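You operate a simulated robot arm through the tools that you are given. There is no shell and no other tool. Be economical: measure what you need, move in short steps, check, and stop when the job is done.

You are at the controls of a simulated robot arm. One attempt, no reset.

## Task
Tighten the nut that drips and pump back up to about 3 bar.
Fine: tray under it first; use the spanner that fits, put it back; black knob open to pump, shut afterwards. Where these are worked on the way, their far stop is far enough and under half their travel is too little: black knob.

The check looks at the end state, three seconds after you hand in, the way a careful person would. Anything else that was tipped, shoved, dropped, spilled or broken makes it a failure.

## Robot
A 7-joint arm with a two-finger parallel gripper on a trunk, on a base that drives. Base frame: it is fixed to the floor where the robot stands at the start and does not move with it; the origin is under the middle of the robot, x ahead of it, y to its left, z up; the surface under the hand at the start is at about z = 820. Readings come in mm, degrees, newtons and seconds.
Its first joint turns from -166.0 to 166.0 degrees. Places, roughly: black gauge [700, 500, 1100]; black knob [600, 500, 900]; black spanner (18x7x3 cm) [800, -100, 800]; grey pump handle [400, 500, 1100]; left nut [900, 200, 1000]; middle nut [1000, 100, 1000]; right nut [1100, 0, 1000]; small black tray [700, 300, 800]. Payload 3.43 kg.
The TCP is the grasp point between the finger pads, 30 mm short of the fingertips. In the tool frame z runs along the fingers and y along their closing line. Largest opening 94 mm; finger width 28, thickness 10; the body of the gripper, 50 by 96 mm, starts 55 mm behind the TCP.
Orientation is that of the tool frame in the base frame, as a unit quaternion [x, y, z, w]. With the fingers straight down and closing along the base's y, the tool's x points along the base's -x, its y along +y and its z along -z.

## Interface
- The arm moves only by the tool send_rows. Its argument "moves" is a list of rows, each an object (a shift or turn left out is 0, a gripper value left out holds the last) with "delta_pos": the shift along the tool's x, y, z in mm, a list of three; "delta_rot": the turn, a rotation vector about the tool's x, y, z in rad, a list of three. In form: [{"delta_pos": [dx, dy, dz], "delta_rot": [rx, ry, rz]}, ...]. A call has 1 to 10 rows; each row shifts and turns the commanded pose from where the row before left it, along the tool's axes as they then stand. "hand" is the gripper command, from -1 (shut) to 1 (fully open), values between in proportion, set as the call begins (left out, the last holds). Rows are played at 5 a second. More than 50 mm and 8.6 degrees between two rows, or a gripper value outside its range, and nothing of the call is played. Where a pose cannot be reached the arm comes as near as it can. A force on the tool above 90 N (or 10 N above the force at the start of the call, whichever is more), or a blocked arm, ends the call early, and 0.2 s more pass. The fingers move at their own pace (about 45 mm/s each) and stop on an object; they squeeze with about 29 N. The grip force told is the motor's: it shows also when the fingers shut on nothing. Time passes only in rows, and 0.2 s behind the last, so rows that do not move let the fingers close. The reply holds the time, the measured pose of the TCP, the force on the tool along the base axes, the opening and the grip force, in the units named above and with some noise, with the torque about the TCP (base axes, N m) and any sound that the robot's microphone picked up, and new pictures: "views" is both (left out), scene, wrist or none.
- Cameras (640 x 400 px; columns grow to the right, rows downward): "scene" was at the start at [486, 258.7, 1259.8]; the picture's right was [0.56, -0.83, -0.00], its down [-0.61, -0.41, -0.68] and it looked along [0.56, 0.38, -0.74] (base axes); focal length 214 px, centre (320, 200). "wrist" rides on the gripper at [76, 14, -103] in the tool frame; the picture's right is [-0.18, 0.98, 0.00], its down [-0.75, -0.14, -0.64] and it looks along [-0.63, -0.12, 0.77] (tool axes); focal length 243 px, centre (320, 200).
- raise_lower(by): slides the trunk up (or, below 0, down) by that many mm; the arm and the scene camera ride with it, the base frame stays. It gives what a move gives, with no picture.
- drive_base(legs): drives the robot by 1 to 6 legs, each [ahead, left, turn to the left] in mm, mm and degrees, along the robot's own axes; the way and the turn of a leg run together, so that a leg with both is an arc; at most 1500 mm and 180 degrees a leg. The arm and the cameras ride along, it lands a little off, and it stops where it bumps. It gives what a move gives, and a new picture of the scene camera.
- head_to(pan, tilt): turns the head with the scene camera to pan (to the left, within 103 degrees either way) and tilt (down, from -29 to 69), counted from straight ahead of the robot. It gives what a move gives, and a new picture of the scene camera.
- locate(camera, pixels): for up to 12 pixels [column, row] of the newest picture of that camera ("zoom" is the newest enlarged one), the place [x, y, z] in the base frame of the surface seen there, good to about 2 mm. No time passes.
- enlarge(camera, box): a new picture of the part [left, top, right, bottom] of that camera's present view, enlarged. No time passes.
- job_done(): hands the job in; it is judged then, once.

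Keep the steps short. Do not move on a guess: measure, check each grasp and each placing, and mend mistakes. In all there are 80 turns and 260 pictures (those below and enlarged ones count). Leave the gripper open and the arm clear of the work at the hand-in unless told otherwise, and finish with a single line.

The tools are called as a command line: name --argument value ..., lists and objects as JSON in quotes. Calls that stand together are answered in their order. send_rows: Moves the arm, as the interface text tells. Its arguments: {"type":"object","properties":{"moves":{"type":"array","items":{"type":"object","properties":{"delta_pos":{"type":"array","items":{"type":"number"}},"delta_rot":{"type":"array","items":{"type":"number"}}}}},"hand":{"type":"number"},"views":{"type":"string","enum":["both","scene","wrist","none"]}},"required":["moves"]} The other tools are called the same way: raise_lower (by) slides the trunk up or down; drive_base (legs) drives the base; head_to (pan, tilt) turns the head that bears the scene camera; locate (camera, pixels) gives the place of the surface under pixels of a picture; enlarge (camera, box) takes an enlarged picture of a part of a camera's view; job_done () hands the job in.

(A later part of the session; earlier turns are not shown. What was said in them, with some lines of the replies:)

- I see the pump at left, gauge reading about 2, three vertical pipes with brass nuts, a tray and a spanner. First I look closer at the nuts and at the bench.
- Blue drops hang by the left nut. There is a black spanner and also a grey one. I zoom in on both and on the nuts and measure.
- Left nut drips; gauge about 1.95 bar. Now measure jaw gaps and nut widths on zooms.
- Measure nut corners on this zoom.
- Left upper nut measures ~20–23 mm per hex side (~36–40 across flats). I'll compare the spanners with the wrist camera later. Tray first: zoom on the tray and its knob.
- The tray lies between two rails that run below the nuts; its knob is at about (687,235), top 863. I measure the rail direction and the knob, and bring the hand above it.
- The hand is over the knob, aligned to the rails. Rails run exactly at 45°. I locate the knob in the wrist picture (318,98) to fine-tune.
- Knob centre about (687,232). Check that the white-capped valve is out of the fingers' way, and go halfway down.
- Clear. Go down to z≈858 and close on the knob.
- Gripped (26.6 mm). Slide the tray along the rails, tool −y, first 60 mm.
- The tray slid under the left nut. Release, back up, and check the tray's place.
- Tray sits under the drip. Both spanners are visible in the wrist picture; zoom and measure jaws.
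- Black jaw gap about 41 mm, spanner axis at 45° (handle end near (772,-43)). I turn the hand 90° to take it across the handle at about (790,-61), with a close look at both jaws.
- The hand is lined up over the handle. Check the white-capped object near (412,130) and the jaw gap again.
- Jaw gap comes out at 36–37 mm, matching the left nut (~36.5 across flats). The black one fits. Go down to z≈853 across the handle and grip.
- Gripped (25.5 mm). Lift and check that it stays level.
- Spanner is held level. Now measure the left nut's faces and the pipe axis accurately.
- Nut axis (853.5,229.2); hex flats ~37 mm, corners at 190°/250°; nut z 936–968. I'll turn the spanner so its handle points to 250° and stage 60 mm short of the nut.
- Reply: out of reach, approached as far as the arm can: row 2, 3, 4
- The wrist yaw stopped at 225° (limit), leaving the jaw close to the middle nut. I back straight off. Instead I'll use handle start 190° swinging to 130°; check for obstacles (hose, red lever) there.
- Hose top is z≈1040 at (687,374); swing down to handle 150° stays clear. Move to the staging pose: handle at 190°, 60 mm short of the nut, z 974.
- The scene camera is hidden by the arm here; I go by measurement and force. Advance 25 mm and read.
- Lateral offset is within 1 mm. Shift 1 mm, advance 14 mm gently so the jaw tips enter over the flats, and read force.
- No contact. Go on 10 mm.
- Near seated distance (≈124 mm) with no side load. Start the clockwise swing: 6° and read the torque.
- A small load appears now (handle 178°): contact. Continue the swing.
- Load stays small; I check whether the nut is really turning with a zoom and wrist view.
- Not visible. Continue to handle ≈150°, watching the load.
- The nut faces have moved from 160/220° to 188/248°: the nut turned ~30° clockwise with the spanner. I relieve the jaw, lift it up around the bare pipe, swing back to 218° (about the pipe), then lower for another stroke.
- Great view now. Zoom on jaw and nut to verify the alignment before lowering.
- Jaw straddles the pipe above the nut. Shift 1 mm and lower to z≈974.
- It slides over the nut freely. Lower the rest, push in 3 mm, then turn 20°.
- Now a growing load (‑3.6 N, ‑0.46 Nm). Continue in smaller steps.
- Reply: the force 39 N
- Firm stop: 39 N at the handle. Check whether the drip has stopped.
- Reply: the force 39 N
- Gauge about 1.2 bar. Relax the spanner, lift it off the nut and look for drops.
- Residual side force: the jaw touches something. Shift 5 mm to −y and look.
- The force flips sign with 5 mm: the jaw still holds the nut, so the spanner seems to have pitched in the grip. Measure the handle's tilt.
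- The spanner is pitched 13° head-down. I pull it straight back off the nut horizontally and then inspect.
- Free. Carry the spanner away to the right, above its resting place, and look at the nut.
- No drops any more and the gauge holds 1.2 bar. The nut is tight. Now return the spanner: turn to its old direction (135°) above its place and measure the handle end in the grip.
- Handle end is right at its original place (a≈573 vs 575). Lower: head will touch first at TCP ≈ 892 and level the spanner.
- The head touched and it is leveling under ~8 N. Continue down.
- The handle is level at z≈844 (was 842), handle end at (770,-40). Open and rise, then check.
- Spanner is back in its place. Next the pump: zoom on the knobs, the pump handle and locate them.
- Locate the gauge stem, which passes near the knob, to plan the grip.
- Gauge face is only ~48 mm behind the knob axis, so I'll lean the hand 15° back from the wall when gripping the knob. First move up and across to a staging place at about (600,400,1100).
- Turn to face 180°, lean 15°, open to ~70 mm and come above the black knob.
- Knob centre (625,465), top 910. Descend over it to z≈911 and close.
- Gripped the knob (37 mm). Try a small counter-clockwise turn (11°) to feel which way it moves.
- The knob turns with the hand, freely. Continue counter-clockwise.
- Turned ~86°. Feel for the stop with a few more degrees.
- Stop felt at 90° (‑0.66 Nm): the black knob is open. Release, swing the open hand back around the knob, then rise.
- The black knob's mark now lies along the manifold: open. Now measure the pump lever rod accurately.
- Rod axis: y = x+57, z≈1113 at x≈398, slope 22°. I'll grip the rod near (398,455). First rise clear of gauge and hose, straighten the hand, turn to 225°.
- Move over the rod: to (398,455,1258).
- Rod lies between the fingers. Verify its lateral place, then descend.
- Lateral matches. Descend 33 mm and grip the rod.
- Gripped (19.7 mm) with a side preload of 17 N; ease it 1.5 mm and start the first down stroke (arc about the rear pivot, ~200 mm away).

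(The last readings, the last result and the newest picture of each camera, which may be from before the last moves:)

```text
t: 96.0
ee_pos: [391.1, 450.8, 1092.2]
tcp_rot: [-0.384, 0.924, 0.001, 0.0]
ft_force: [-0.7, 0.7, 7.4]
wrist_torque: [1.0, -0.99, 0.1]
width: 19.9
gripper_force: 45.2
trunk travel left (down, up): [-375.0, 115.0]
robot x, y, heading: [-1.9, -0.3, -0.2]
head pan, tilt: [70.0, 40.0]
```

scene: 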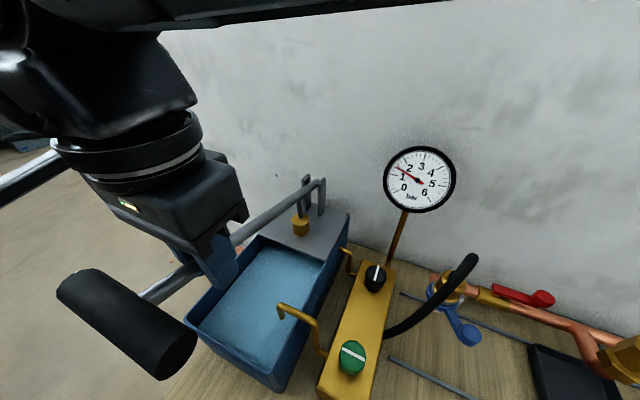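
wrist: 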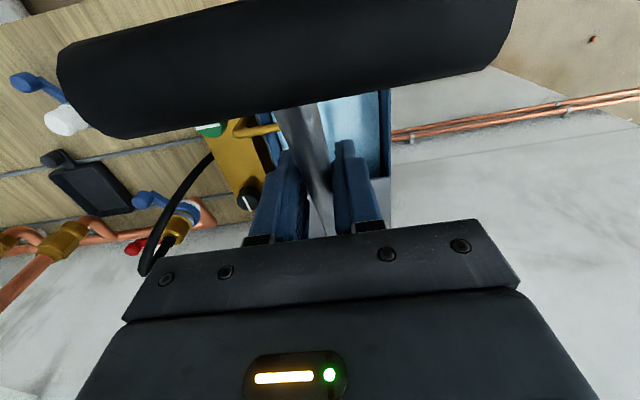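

Works with little force and the needle rises. Continue the stroke down.

send_rows --moves '[{"delta_pos": [1.4, 0, 7]}, {"delta_pos": [1.2, 0, 7]}, {"delta_pos": [0.9, 0, 7]}, {"delta_pos": [0.6, 0, 7]}, {"delta_pos": [0.4, 0, 7]}, {"delta_pos": [0.2, 0, 7]}]' --views "scene"

enlarge --camera "scene" --box '[375, 135, 465, 220]'

```text
t: 97.4
ee_pos: [387.3, 446.5, 1048.8]
tcp_rot: [-0.384, 0.923, 0.001, -0.001]
ft_force: [-5.1, -15.4, 8.0]
wrist_torque: [0.81, -0.8, 0.09]
width: 20.2
gripper_force: 45.3
trunk travel left (down, up): [-375.0, 115.0]
robot x, y, heading: [-0.2, 0.2, 0.1]
head pan, tilt: [70.0, 40.0]
```

scene: 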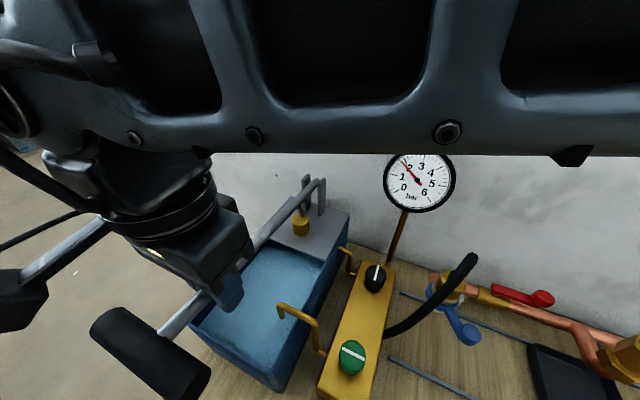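

```text
4.71 times, centred on (420, 178) of scene
```

zoom: 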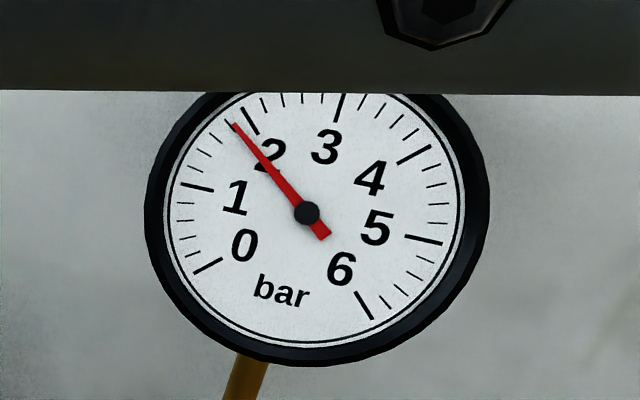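

Gauge about 1.8 bar. Continue down a bit further, watching for the lower stop.

send_rows --moves '[{"delta_pos": [1.5, -0.7, 6]}, {"delta_pos": [1.0, 0, 7]}, {"delta_pos": [0, 0, 7]}, {"delta_pos": [0, 0, 7]}]' --views "scene"

enlarge --camera "scene" --box '[375, 135, 465, 220]'

```text
t: 98.4
ee_pos: [385.6, 446.2, 1020.6]
tcp_rot: [-0.384, 0.923, 0.001, 0.001]
ft_force: [-4.3, 4.6, 8.2]
wrist_torque: [0.92, -0.99, 0.14]
width: 20.4
gripper_force: 45.2
trunk travel left (down, up): [-375.0, 115.0]
robot x, y, heading: [-0.6, 0.8, 0.0]
head pan, tilt: [70.0, 40.0]
```

scene: 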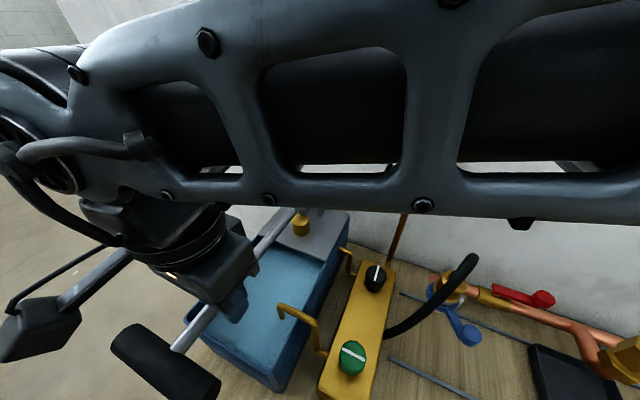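

```text
4.71 times, centred on (420, 178) of scene
```

zoom: 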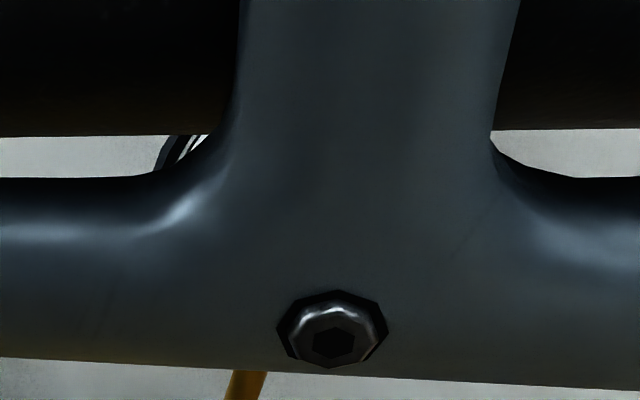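

Bottom at −8° or so; the arm hides the gauge now. Upstroke back to the top.

send_rows --moves '[{"delta_pos": [0, 0, -8]}, {"delta_pos": [0, 0, -8]}, {"delta_pos": [0, 0, -8]}, {"delta_pos": [-0.5, 0, -8]}, {"delta_pos": [-0.8, 0, -8]}, {"delta_pos": [-1.2, 0, -8]}, {"delta_pos": [-1.6, 0, -8]}, {"delta_pos": [-1.8, 0, -8]}, {"delta_pos": [-2.2, 0, -8]}, {"delta_pos": [-2.5, 0, -8]}]' --views "none"

send_rows --moves '[{"delta_pos": [-2.6, 0, -7.6]}, {"delta_pos": [-2.6, 0, -7.6]}, {}]' --views "scene"

enlarge --camera "scene" --box '[375, 135, 465, 220]'

```text
t: 100.6
ee_pos: [392.7, 452.2, 1101.9]
tcp_rot: [-0.383, 0.924, 0.0, -0.001]
ft_force: [-10.2, 10.0, -4.8]
wrist_torque: [-0.97, 0.98, 0.1]
width: 20.4
gripper_force: 45.0
trunk travel left (down, up): [-375.0, 115.0]
robot x, y, heading: [-1.3, 1.7, 0.0]
head pan, tilt: [70.0, 40.0]
```

```text
t: 101.4
ee_pos: [395.7, 456.1, 1116.0]
tcp_rot: [-0.384, 0.923, 0.0, 0.001]
ft_force: [-16.3, 5.8, -17.6]
wrist_torque: [0.67, -0.71, 0.03]
width: 20.1
gripper_force: 44.8
trunk travel left (down, up): [-375.0, 115.0]
robot x, y, heading: [2.0, 1.3, -0.2]
head pan, tilt: [70.0, 40.0]
```

scene: 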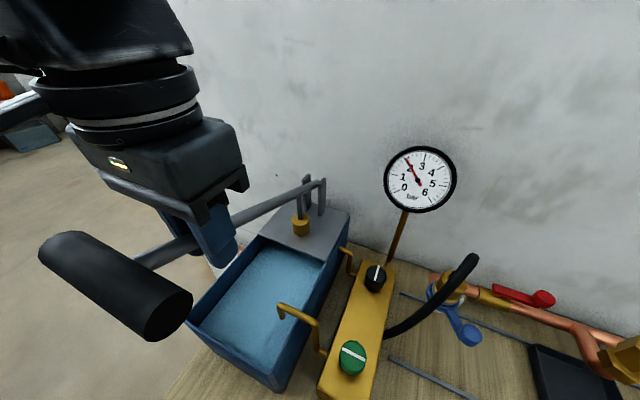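

```text
4.71 times, centred on (420, 178) of scene
```

zoom: 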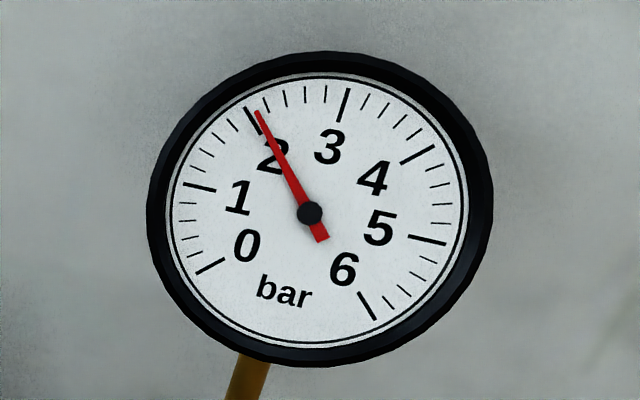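

One stroke raised it from 1.2 to ~2.08 bar. Repeat a similar stroke.

send_rows --moves '[{"delta_pos": [2.4, 1.2, 8]}, {"delta_pos": [2.6, 0, 8]}, {"delta_pos": [2.2, 0, 8]}, {"delta_pos": [2, 0, 8]}, {"delta_pos": [1.6, 0, 8]}, {"delta_pos": [1.4, 0, 8]}, {"delta_pos": [1.2, 0, 8]}, {"delta_pos": [1, 0, 8]}, {"delta_pos": [0.8, 0, 8]}, {"delta_pos": [0.5, 0, 8]}]' --views "none"

send_rows --moves '[{"delta_pos": [0, 0, 7]}, {"delta_pos": [0, 0, 6]}, {"delta_pos": [0, 0, 4]}, {}]' --views "none"

send_rows --moves '[{"delta_pos": [0, 0, -8]}, {"delta_pos": [0, 0, -8]}, {"delta_pos": [0, 0, -8]}, {"delta_pos": [-0.5, 0, -8]}, {"delta_pos": [-0.8, 0, -8]}, {"delta_pos": [-1.2, 0, -8]}, {"delta_pos": [-1.6, 0, -8]}, {"delta_pos": [-1.8, 0, -8]}, {"delta_pos": [-2.2, 0, -8]}, {"delta_pos": [-2.5, 0, -8]}]' --views "scene"

enlarge --camera "scene" --box '[375, 135, 465, 220]'

```text
t: 103.6
ee_pos: [385.0, 444.7, 1036.4]
tcp_rot: [-0.383, 0.924, 0.0, 0.0]
ft_force: [5.9, -11.7, 8.0]
wrist_torque: [1.01, -0.87, 0.11]
width: 20.3
gripper_force: 44.6
trunk travel left (down, up): [-375.0, 115.0]
robot x, y, heading: [0.2, -1.2, -0.1]
head pan, tilt: [70.0, 40.0]
```

```text
t: 104.6
ee_pos: [385.3, 445.6, 1020.5]
tcp_rot: [-0.384, 0.924, 0.0, -0.001]
ft_force: [3.2, -15.2, 6.6]
wrist_torque: [0.86, -0.72, 0.14]
width: 20.3
gripper_force: 45.1
trunk travel left (down, up): [-375.0, 115.0]
robot x, y, heading: [-0.5, -1.8, 0.1]
head pan, tilt: [70.0, 40.0]
```

```text
t: 106.8
ee_pos: [392.9, 452.9, 1099.9]
tcp_rot: [-0.383, 0.924, 0.001, 0.0]
ft_force: [10.8, -8.5, -6.0]
wrist_torque: [-0.86, 1.1, 0.14]
width: 20.0
gripper_force: 45.0
trunk travel left (down, up): [-375.0, 115.0]
robot x, y, heading: [2.4, -0.3, 0.0]
head pan, tilt: [70.0, 40.0]
```

scene: 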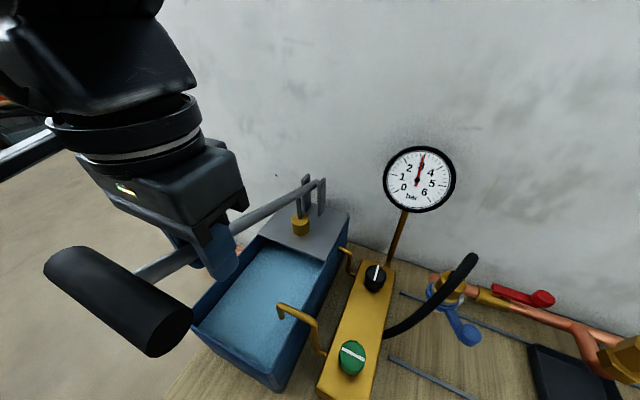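

```text
4.71 times, centred on (420, 178) of scene
```

zoom: 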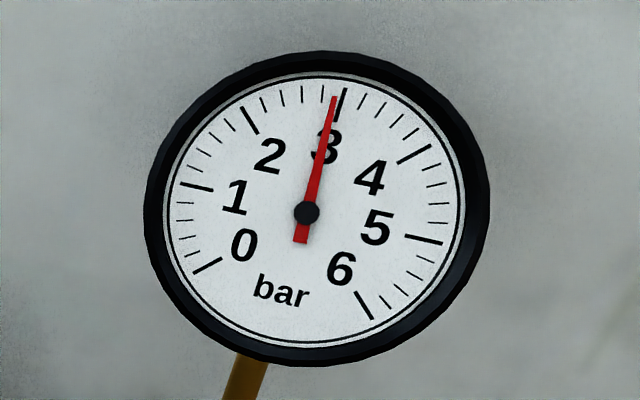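

Gauge reads about 2.93. A small extra press of ~9 mm, then raise the lever to the top.

send_rows --moves '[{"delta_pos": [1, -1, 5]}, {"delta_pos": [1, 0, 5]}, {"delta_pos": [-1.2, 0, -5]}, {"delta_pos": [-1.4, 0, -5]}, {"delta_pos": [-2.4, 0, -7]}, {"delta_pos": [-2.6, 0, -7]}, {"delta_pos": [-1, 0, -2]}, {}]' --views "scene"

enlarge --camera "scene" --box '[375, 135, 465, 220]'

```text
t: 108.6
ee_pos: [397.9, 457.9, 1115.6]
tcp_rot: [-0.384, 0.923, 0.0, -0.001]
ft_force: [-9.9, -8.0, -23.3]
wrist_torque: [0.1, -0.12, 0.04]
width: 20.1
gripper_force: 45.2
trunk travel left (down, up): [-375.0, 115.0]
robot x, y, heading: [-4.1, -1.9, 0.3]
head pan, tilt: [70.0, 40.0]
```

scene: 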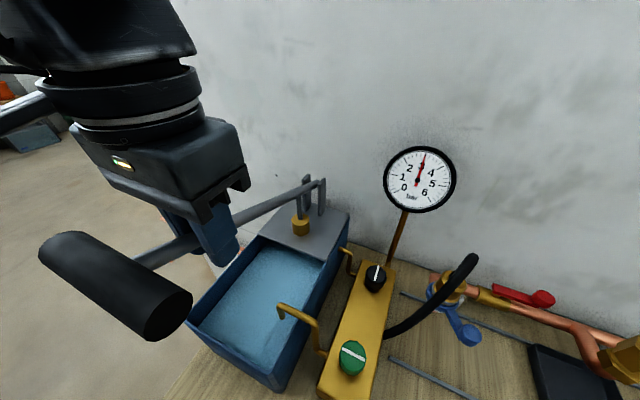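

```text
4.71 times, centred on (420, 178) of scene
```

zoom: 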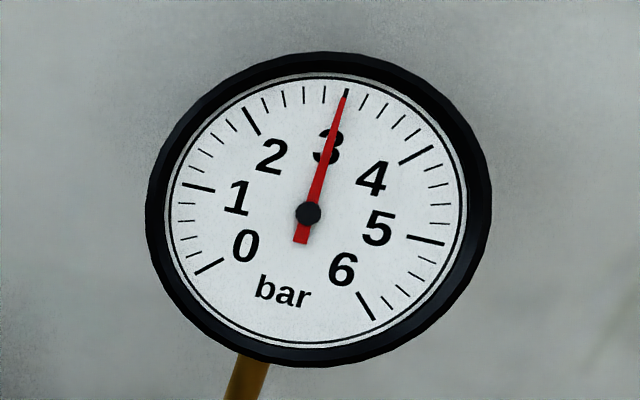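

Exactly 3.0 bar. Release the rod and rise clear.

send_rows --moves '[{"delta_pos": [0, 0, 1.5]}, {}, {}, {}]' --hand 0.5 --views "none"

send_rows --moves '[{"delta_pos": [0, 0, -40]}, {"delta_pos": [0, 0, -45]}, {"delta_pos": [0, 0, -45]}, {"delta_pos": [0, 0, -12]}, {"delta_pos": [-22.6, -37.6, 0]}, {"delta_pos": [-22.6, -37.6, 0]}, {"delta_pos": [-22.6, -37.6, 0]}, {"delta_pos": [-22.6, -37.6, 0]}, {"delta_pos": [-22.6, -37.6, 0]}, {}]' --views "scene"

```text
t: 109.6
ee_pos: [397.5, 457.8, 1115.2]
tcp_rot: [-0.383, 0.924, 0.001, 0.0]
ft_force: [-0.4, -0.6, -0.4]
wrist_torque: [0.01, -0.05, 0.0]
width: 70.7
gripper_force: 0.0
trunk travel left (down, up): [-375.0, 115.0]
robot x, y, heading: [3.2, -3.4, -0.1]
head pan, tilt: [70.0, 40.0]
```

```text
t: 111.8
ee_pos: [610.2, 402.8, 1258.2]
tcp_rot: [-0.383, 0.924, 0.001, -0.001]
ft_force: [0.1, 0.4, -0.8]
wrist_torque: [0.01, -0.01, -0.02]
width: 70.6
gripper_force: 0.0
trunk travel left (down, up): [-375.0, 115.0]
robot x, y, heading: [-3.8, 1.3, 0.2]
head pan, tilt: [70.0, 40.0]
5 turns are left
```

scene: 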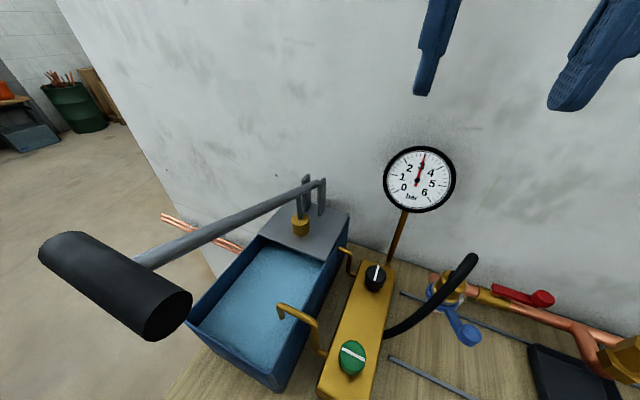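

The lever stays up, 3.0 bar holds. Now retrace the proven path to the black knob: yaw back, lean, descend, swing the open hand to ~271° and grip.

send_rows --moves '[{"delta_rot": [0, 0, 0.145]}, {"delta_rot": [0, 0, 0.145]}, {"delta_rot": [0, 0, 0.145]}, {"delta_rot": [0, 0, 0.145]}, {"delta_rot": [0, 0, 0.145]}, {"delta_pos": [0, 0, 35]}, {"delta_pos": [0, 0, 40]}, {"delta_pos": [0, 0, 40]}, {"delta_rot": [0, -0.131, 0]}, {"delta_rot": [0, -0.131, 0]}]' --views "none"

send_rows --moves '[{"delta_pos": [10.4, 15, 38.6]}, {"delta_pos": [10.4, 15, 38.6]}, {"delta_pos": [10.4, 15, 38.6]}, {"delta_pos": [10.4, 15, 38.6]}, {"delta_pos": [0, 0, 40]}, {"delta_pos": [0, 0, 35]}, {}]' --views "wrist"

send_rows --moves '[{"delta_rot": [-0.0362, 0, -0.135]}, {"delta_rot": [-0.0362, 0, -0.135]}, {"delta_rot": [-0.0362, 0, -0.135]}, {"delta_rot": [-0.0362, 0, -0.135]}, {"delta_rot": [-0.0362, 0, -0.135]}, {"delta_rot": [-0.0362, 0, -0.135]}, {"delta_rot": [-0.0362, 0, -0.135]}, {"delta_rot": [-0.0362, 0, -0.135]}, {"delta_rot": [-0.0362, 0, -0.135]}, {"delta_rot": [-0.0362, 0, -0.135]}]' --views "none"

send_rows --moves '[{"delta_rot": [-0.0362, 0, -0.135]}, {}]' --views "none"

send_rows --moves '[{}, {}, {}, {}]' --hand -1 --views "both"

```text
t: 114.0
ee_pos: [610.6, 404.6, 1142.3]
tcp_rot: [-0.031, 0.991, 0.005, 0.131]
ft_force: [1.1, -0.1, -0.1]
wrist_torque: [0.03, 0.01, -0.02]
width: 70.6
gripper_force: 0.0
trunk travel left (down, up): [-375.0, 115.0]
robot x, y, heading: [0.2, 0.5, 0.1]
head pan, tilt: [70.0, 40.0]
```

```text
t: 115.6
ee_pos: [624.5, 465.0, 909.3]
tcp_rot: [-0.03, 0.991, 0.004, 0.13]
ft_force: [-0.1, -0.2, 0.1]
wrist_torque: [0.01, 0.01, 0.0]
width: 70.3
gripper_force: 0.2
trunk travel left (down, up): [-375.0, 115.0]
robot x, y, heading: [1.5, -0.1, 0.2]
head pan, tilt: [70.0, 40.0]
```

wrist: 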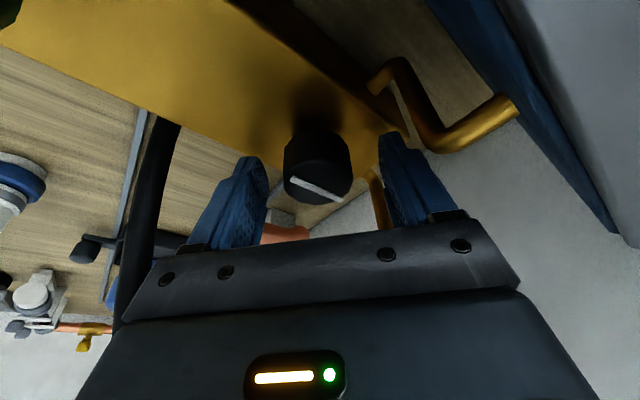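

```text
t: 117.8
ee_pos: [625.6, 465.3, 909.0]
tcp_rot: [-0.661, 0.739, 0.088, 0.098]
ft_force: [0.9, -0.3, 0.9]
wrist_torque: [0.02, -0.01, 0.0]
width: 70.4
gripper_force: 0.0
trunk travel left (down, up): [-375.0, 115.0]
robot x, y, heading: [-0.1, -0.2, 0.0]
head pan, tilt: [70.0, 40.0]
```

```text
t: 118.4
ee_pos: [625.4, 466.4, 907.8]
tcp_rot: [0.711, -0.691, -0.095, -0.09]
ft_force: [-0.2, -0.4, -0.3]
wrist_torque: [0.03, -0.01, 0.0]
width: 70.3
gripper_force: 0.0
trunk travel left (down, up): [-375.0, 115.0]
robot x, y, heading: [-0.1, -2.8, -0.1]
head pan, tilt: [70.0, 40.0]
```

```text
t: 119.4
ee_pos: [625.1, 466.7, 908.7]
tcp_rot: [0.711, -0.691, -0.094, -0.09]
ft_force: [-2.2, -0.9, -0.6]
wrist_torque: [0.1, -0.17, -0.06]
width: 37.3
gripper_force: 44.9
trunk travel left (down, up): [-375.0, 115.0]
robot x, y, heading: [3.5, 1.9, 0.2]
head pan, tilt: [70.0, 40.0]
4 turns are left
```

scene: 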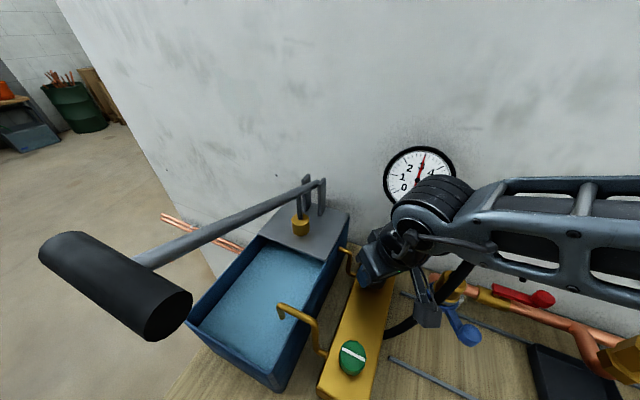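
wrist: 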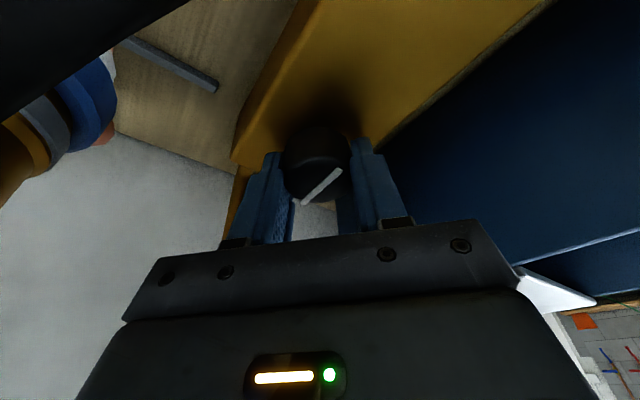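

The knob is gripped (37.3 mm). Turn it clockwise the full 90° to its stop.

send_rows --moves '[{"delta_rot": [0.0362, 0, 0.135]}, {"delta_rot": [0.0362, 0, 0.135]}, {"delta_rot": [0.0362, 0, 0.135]}, {"delta_rot": [0.0362, 0, 0.135]}, {"delta_rot": [0.0362, 0, 0.135]}, {"delta_rot": [0.0362, 0, 0.135]}, {"delta_rot": [0.0362, 0, 0.135]}, {"delta_rot": [0.0362, 0, 0.135]}, {"delta_rot": [0.0362, 0, 0.135]}, {"delta_rot": [0.0362, 0, 0.135]}]' --views "none"

send_rows --moves '[{"delta_rot": [0.013, 0, 0.0483]}, {"delta_rot": [0.013, 0, 0.0483]}, {"delta_rot": [0.013, 0, 0.0483]}, {"delta_rot": [0.013, 0, 0.0483]}, {}]' --views "both"

```text
t: 121.6
ee_pos: [626.4, 464.1, 908.8]
tcp_rot: [-0.098, 0.987, 0.014, 0.13]
ft_force: [11.0, -8.1, -5.0]
wrist_torque: [-0.18, -0.75, 0.0]
width: 37.3
gripper_force: 44.6
trunk travel left (down, up): [-375.0, 115.0]
robot x, y, heading: [-5.0, -1.1, -0.0]
head pan, tilt: [70.0, 40.0]
```

```text
t: 122.8
ee_pos: [625.7, 463.3, 909.0]
tcp_rot: [0.001, 0.991, 0.0, 0.131]
ft_force: [16.2, -21.0, 1.1]
wrist_torque: [-0.53, -0.28, 0.41]
width: 37.2
gripper_force: 45.2
trunk travel left (down, up): [-375.0, 115.0]
robot x, y, heading: [-0.9, -2.7, 0.1]
head pan, tilt: [70.0, 40.0]
3 turns are left
```

scene: 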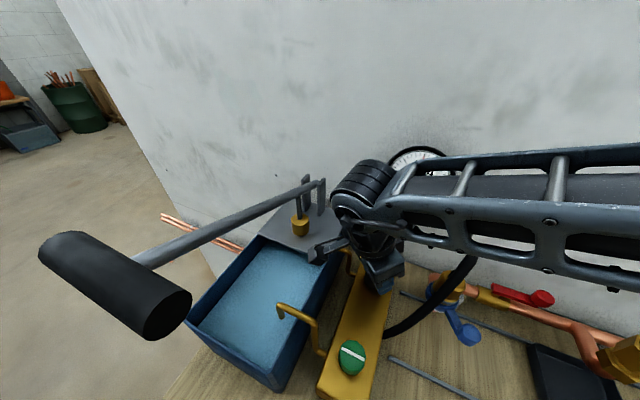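
wrist: 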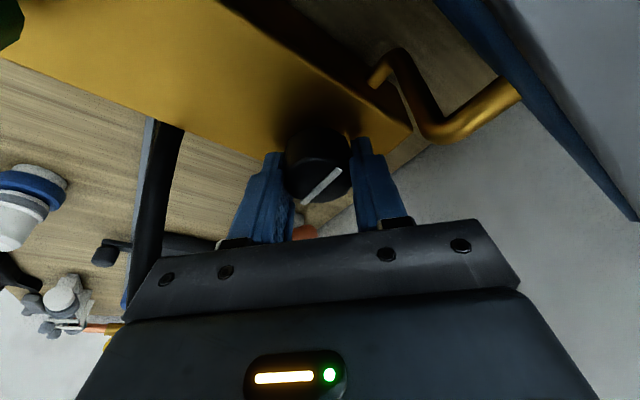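

The mark is back across the manifold at its stop (+0.41 Nm): shut. Release, rise the proven way, and check everything.

send_rows --moves '[{}, {}, {}]' --hand 0.5 --views "none"

send_rows --moves '[{"delta_pos": [0, 0, -35]}, {"delta_pos": [0, 0, -40]}, {"delta_pos": [-10.4, -15, -38.6]}, {"delta_pos": [-10.4, -15, -38.6]}, {"delta_pos": [-10.4, -15, -38.6]}, {"delta_pos": [-10.4, -15, -38.6]}, {"delta_rot": [0, 0.131, 0]}, {"delta_rot": [0, 0.131, 0]}, {"delta_pos": [0, 0, -45]}, {"delta_pos": [0, 0, -45]}]' --views "none"

send_rows --moves '[{"delta_pos": [0, -40, -20]}, {"delta_pos": [0, -45, 0]}, {"delta_pos": [0, -45, 0]}, {"delta_pos": [0, -45, 0]}, {"delta_pos": [0, -45, 0]}, {"delta_pos": [0, -45, 0]}, {"delta_pos": [0, -45, 0]}, {}]' --hand 1 --views "none"

head_to --pan 42 --tilt 45

enlarge --camera "scene" --box '[230, 90, 410, 290]'

enlarge --camera "scene" --box '[420, 170, 620, 330]'

```text
t: 123.6
ee_pos: [625.1, 465.5, 910.0]
tcp_rot: [-0.002, 0.991, 0.001, 0.13]
ft_force: [0.3, 0.4, -0.3]
wrist_torque: [0.01, -0.01, 0.02]
width: 70.4
gripper_force: 0.0
trunk travel left (down, up): [-375.0, 115.0]
robot x, y, heading: [-3.4, -0.5, 0.2]
head pan, tilt: [70.0, 40.0]
```

```text
t: 125.8
ee_pos: [607.1, 405.7, 1232.0]
tcp_rot: [-0.001, 1.0, 0.0, -0.001]
ft_force: [0.7, 0.2, -0.5]
wrist_torque: [0.02, 0.0, -0.01]
width: 70.4
gripper_force: 0.1
trunk travel left (down, up): [-375.0, 115.0]
robot x, y, heading: [0.3, -0.1, -0.1]
head pan, tilt: [70.0, 40.0]
```

```text
t: 127.6
ee_pos: [606.8, 95.6, 1249.8]
tcp_rot: [-0.001, 1.0, 0.001, 0.0]
ft_force: [0.3, 0.0, 0.6]
wrist_torque: [-0.01, -0.01, -0.02]
width: 94.2
gripper_force: 0.0
trunk travel left (down, up): [-375.0, 115.0]
robot x, y, heading: [0.6, 4.7, 0.2]
head pan, tilt: [70.0, 40.0]
```

```text
t: 128.5
ee_pos: [607.1, 95.1, 1251.9]
tcp_rot: [0.0, 1.0, 0.001, 0.0]
ft_force: [-0.8, 0.1, 0.5]
wrist_torque: [-0.04, -0.01, -0.01]
width: 94.0
gripper_force: 0.1
trunk travel left (down, up): [-375.0, 115.0]
robot x, y, heading: [1.3, 1.8, 0.1]
head pan, tilt: [42.0, 45.0]
```

scene: 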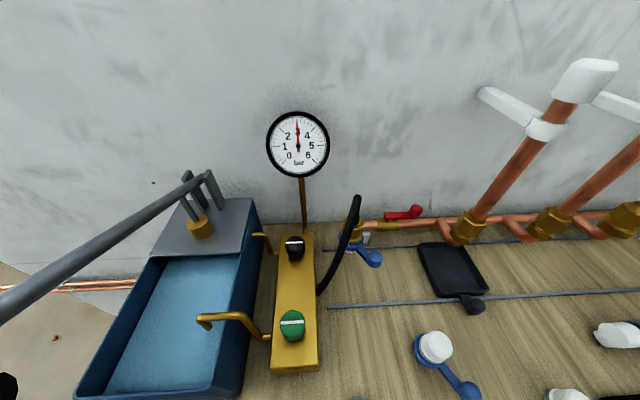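

```text
2.00 times, centred on (320, 190) of scene
```

zoom: 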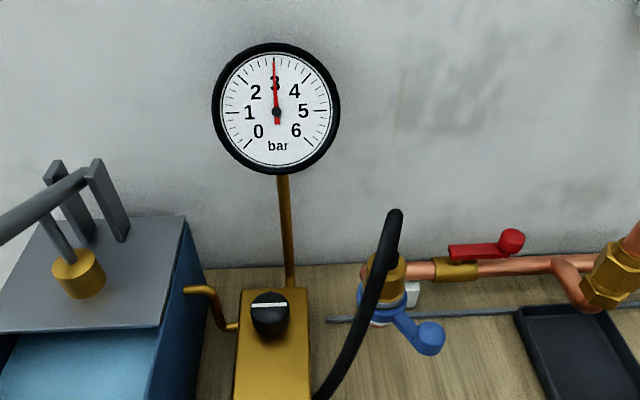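

```text
2.50 times, centred on (520, 250) of scene
2 turns are left
```

zoom: 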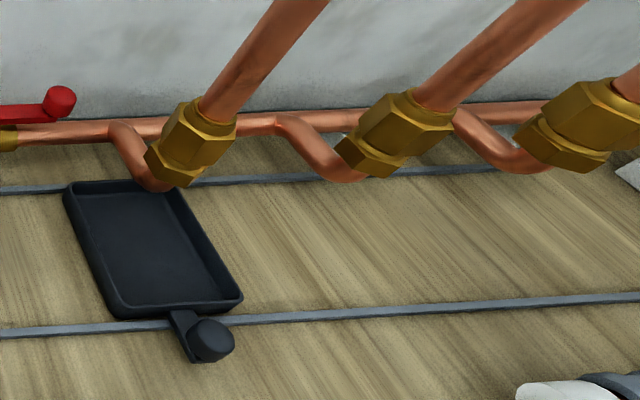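

The gauge holds at about 3 bar, I see no drops, and the tray is under the left nut. The black knob is shut, the spanner is back, the gripper is open and the arm is clear, so I hand in.

job_done

```text
The job is handed in.
```

The left nut is tightened and no longer drips, with the tray under it; the black spanner is back in its place, the system is pumped to about 3 bar, and the black knob is shut.
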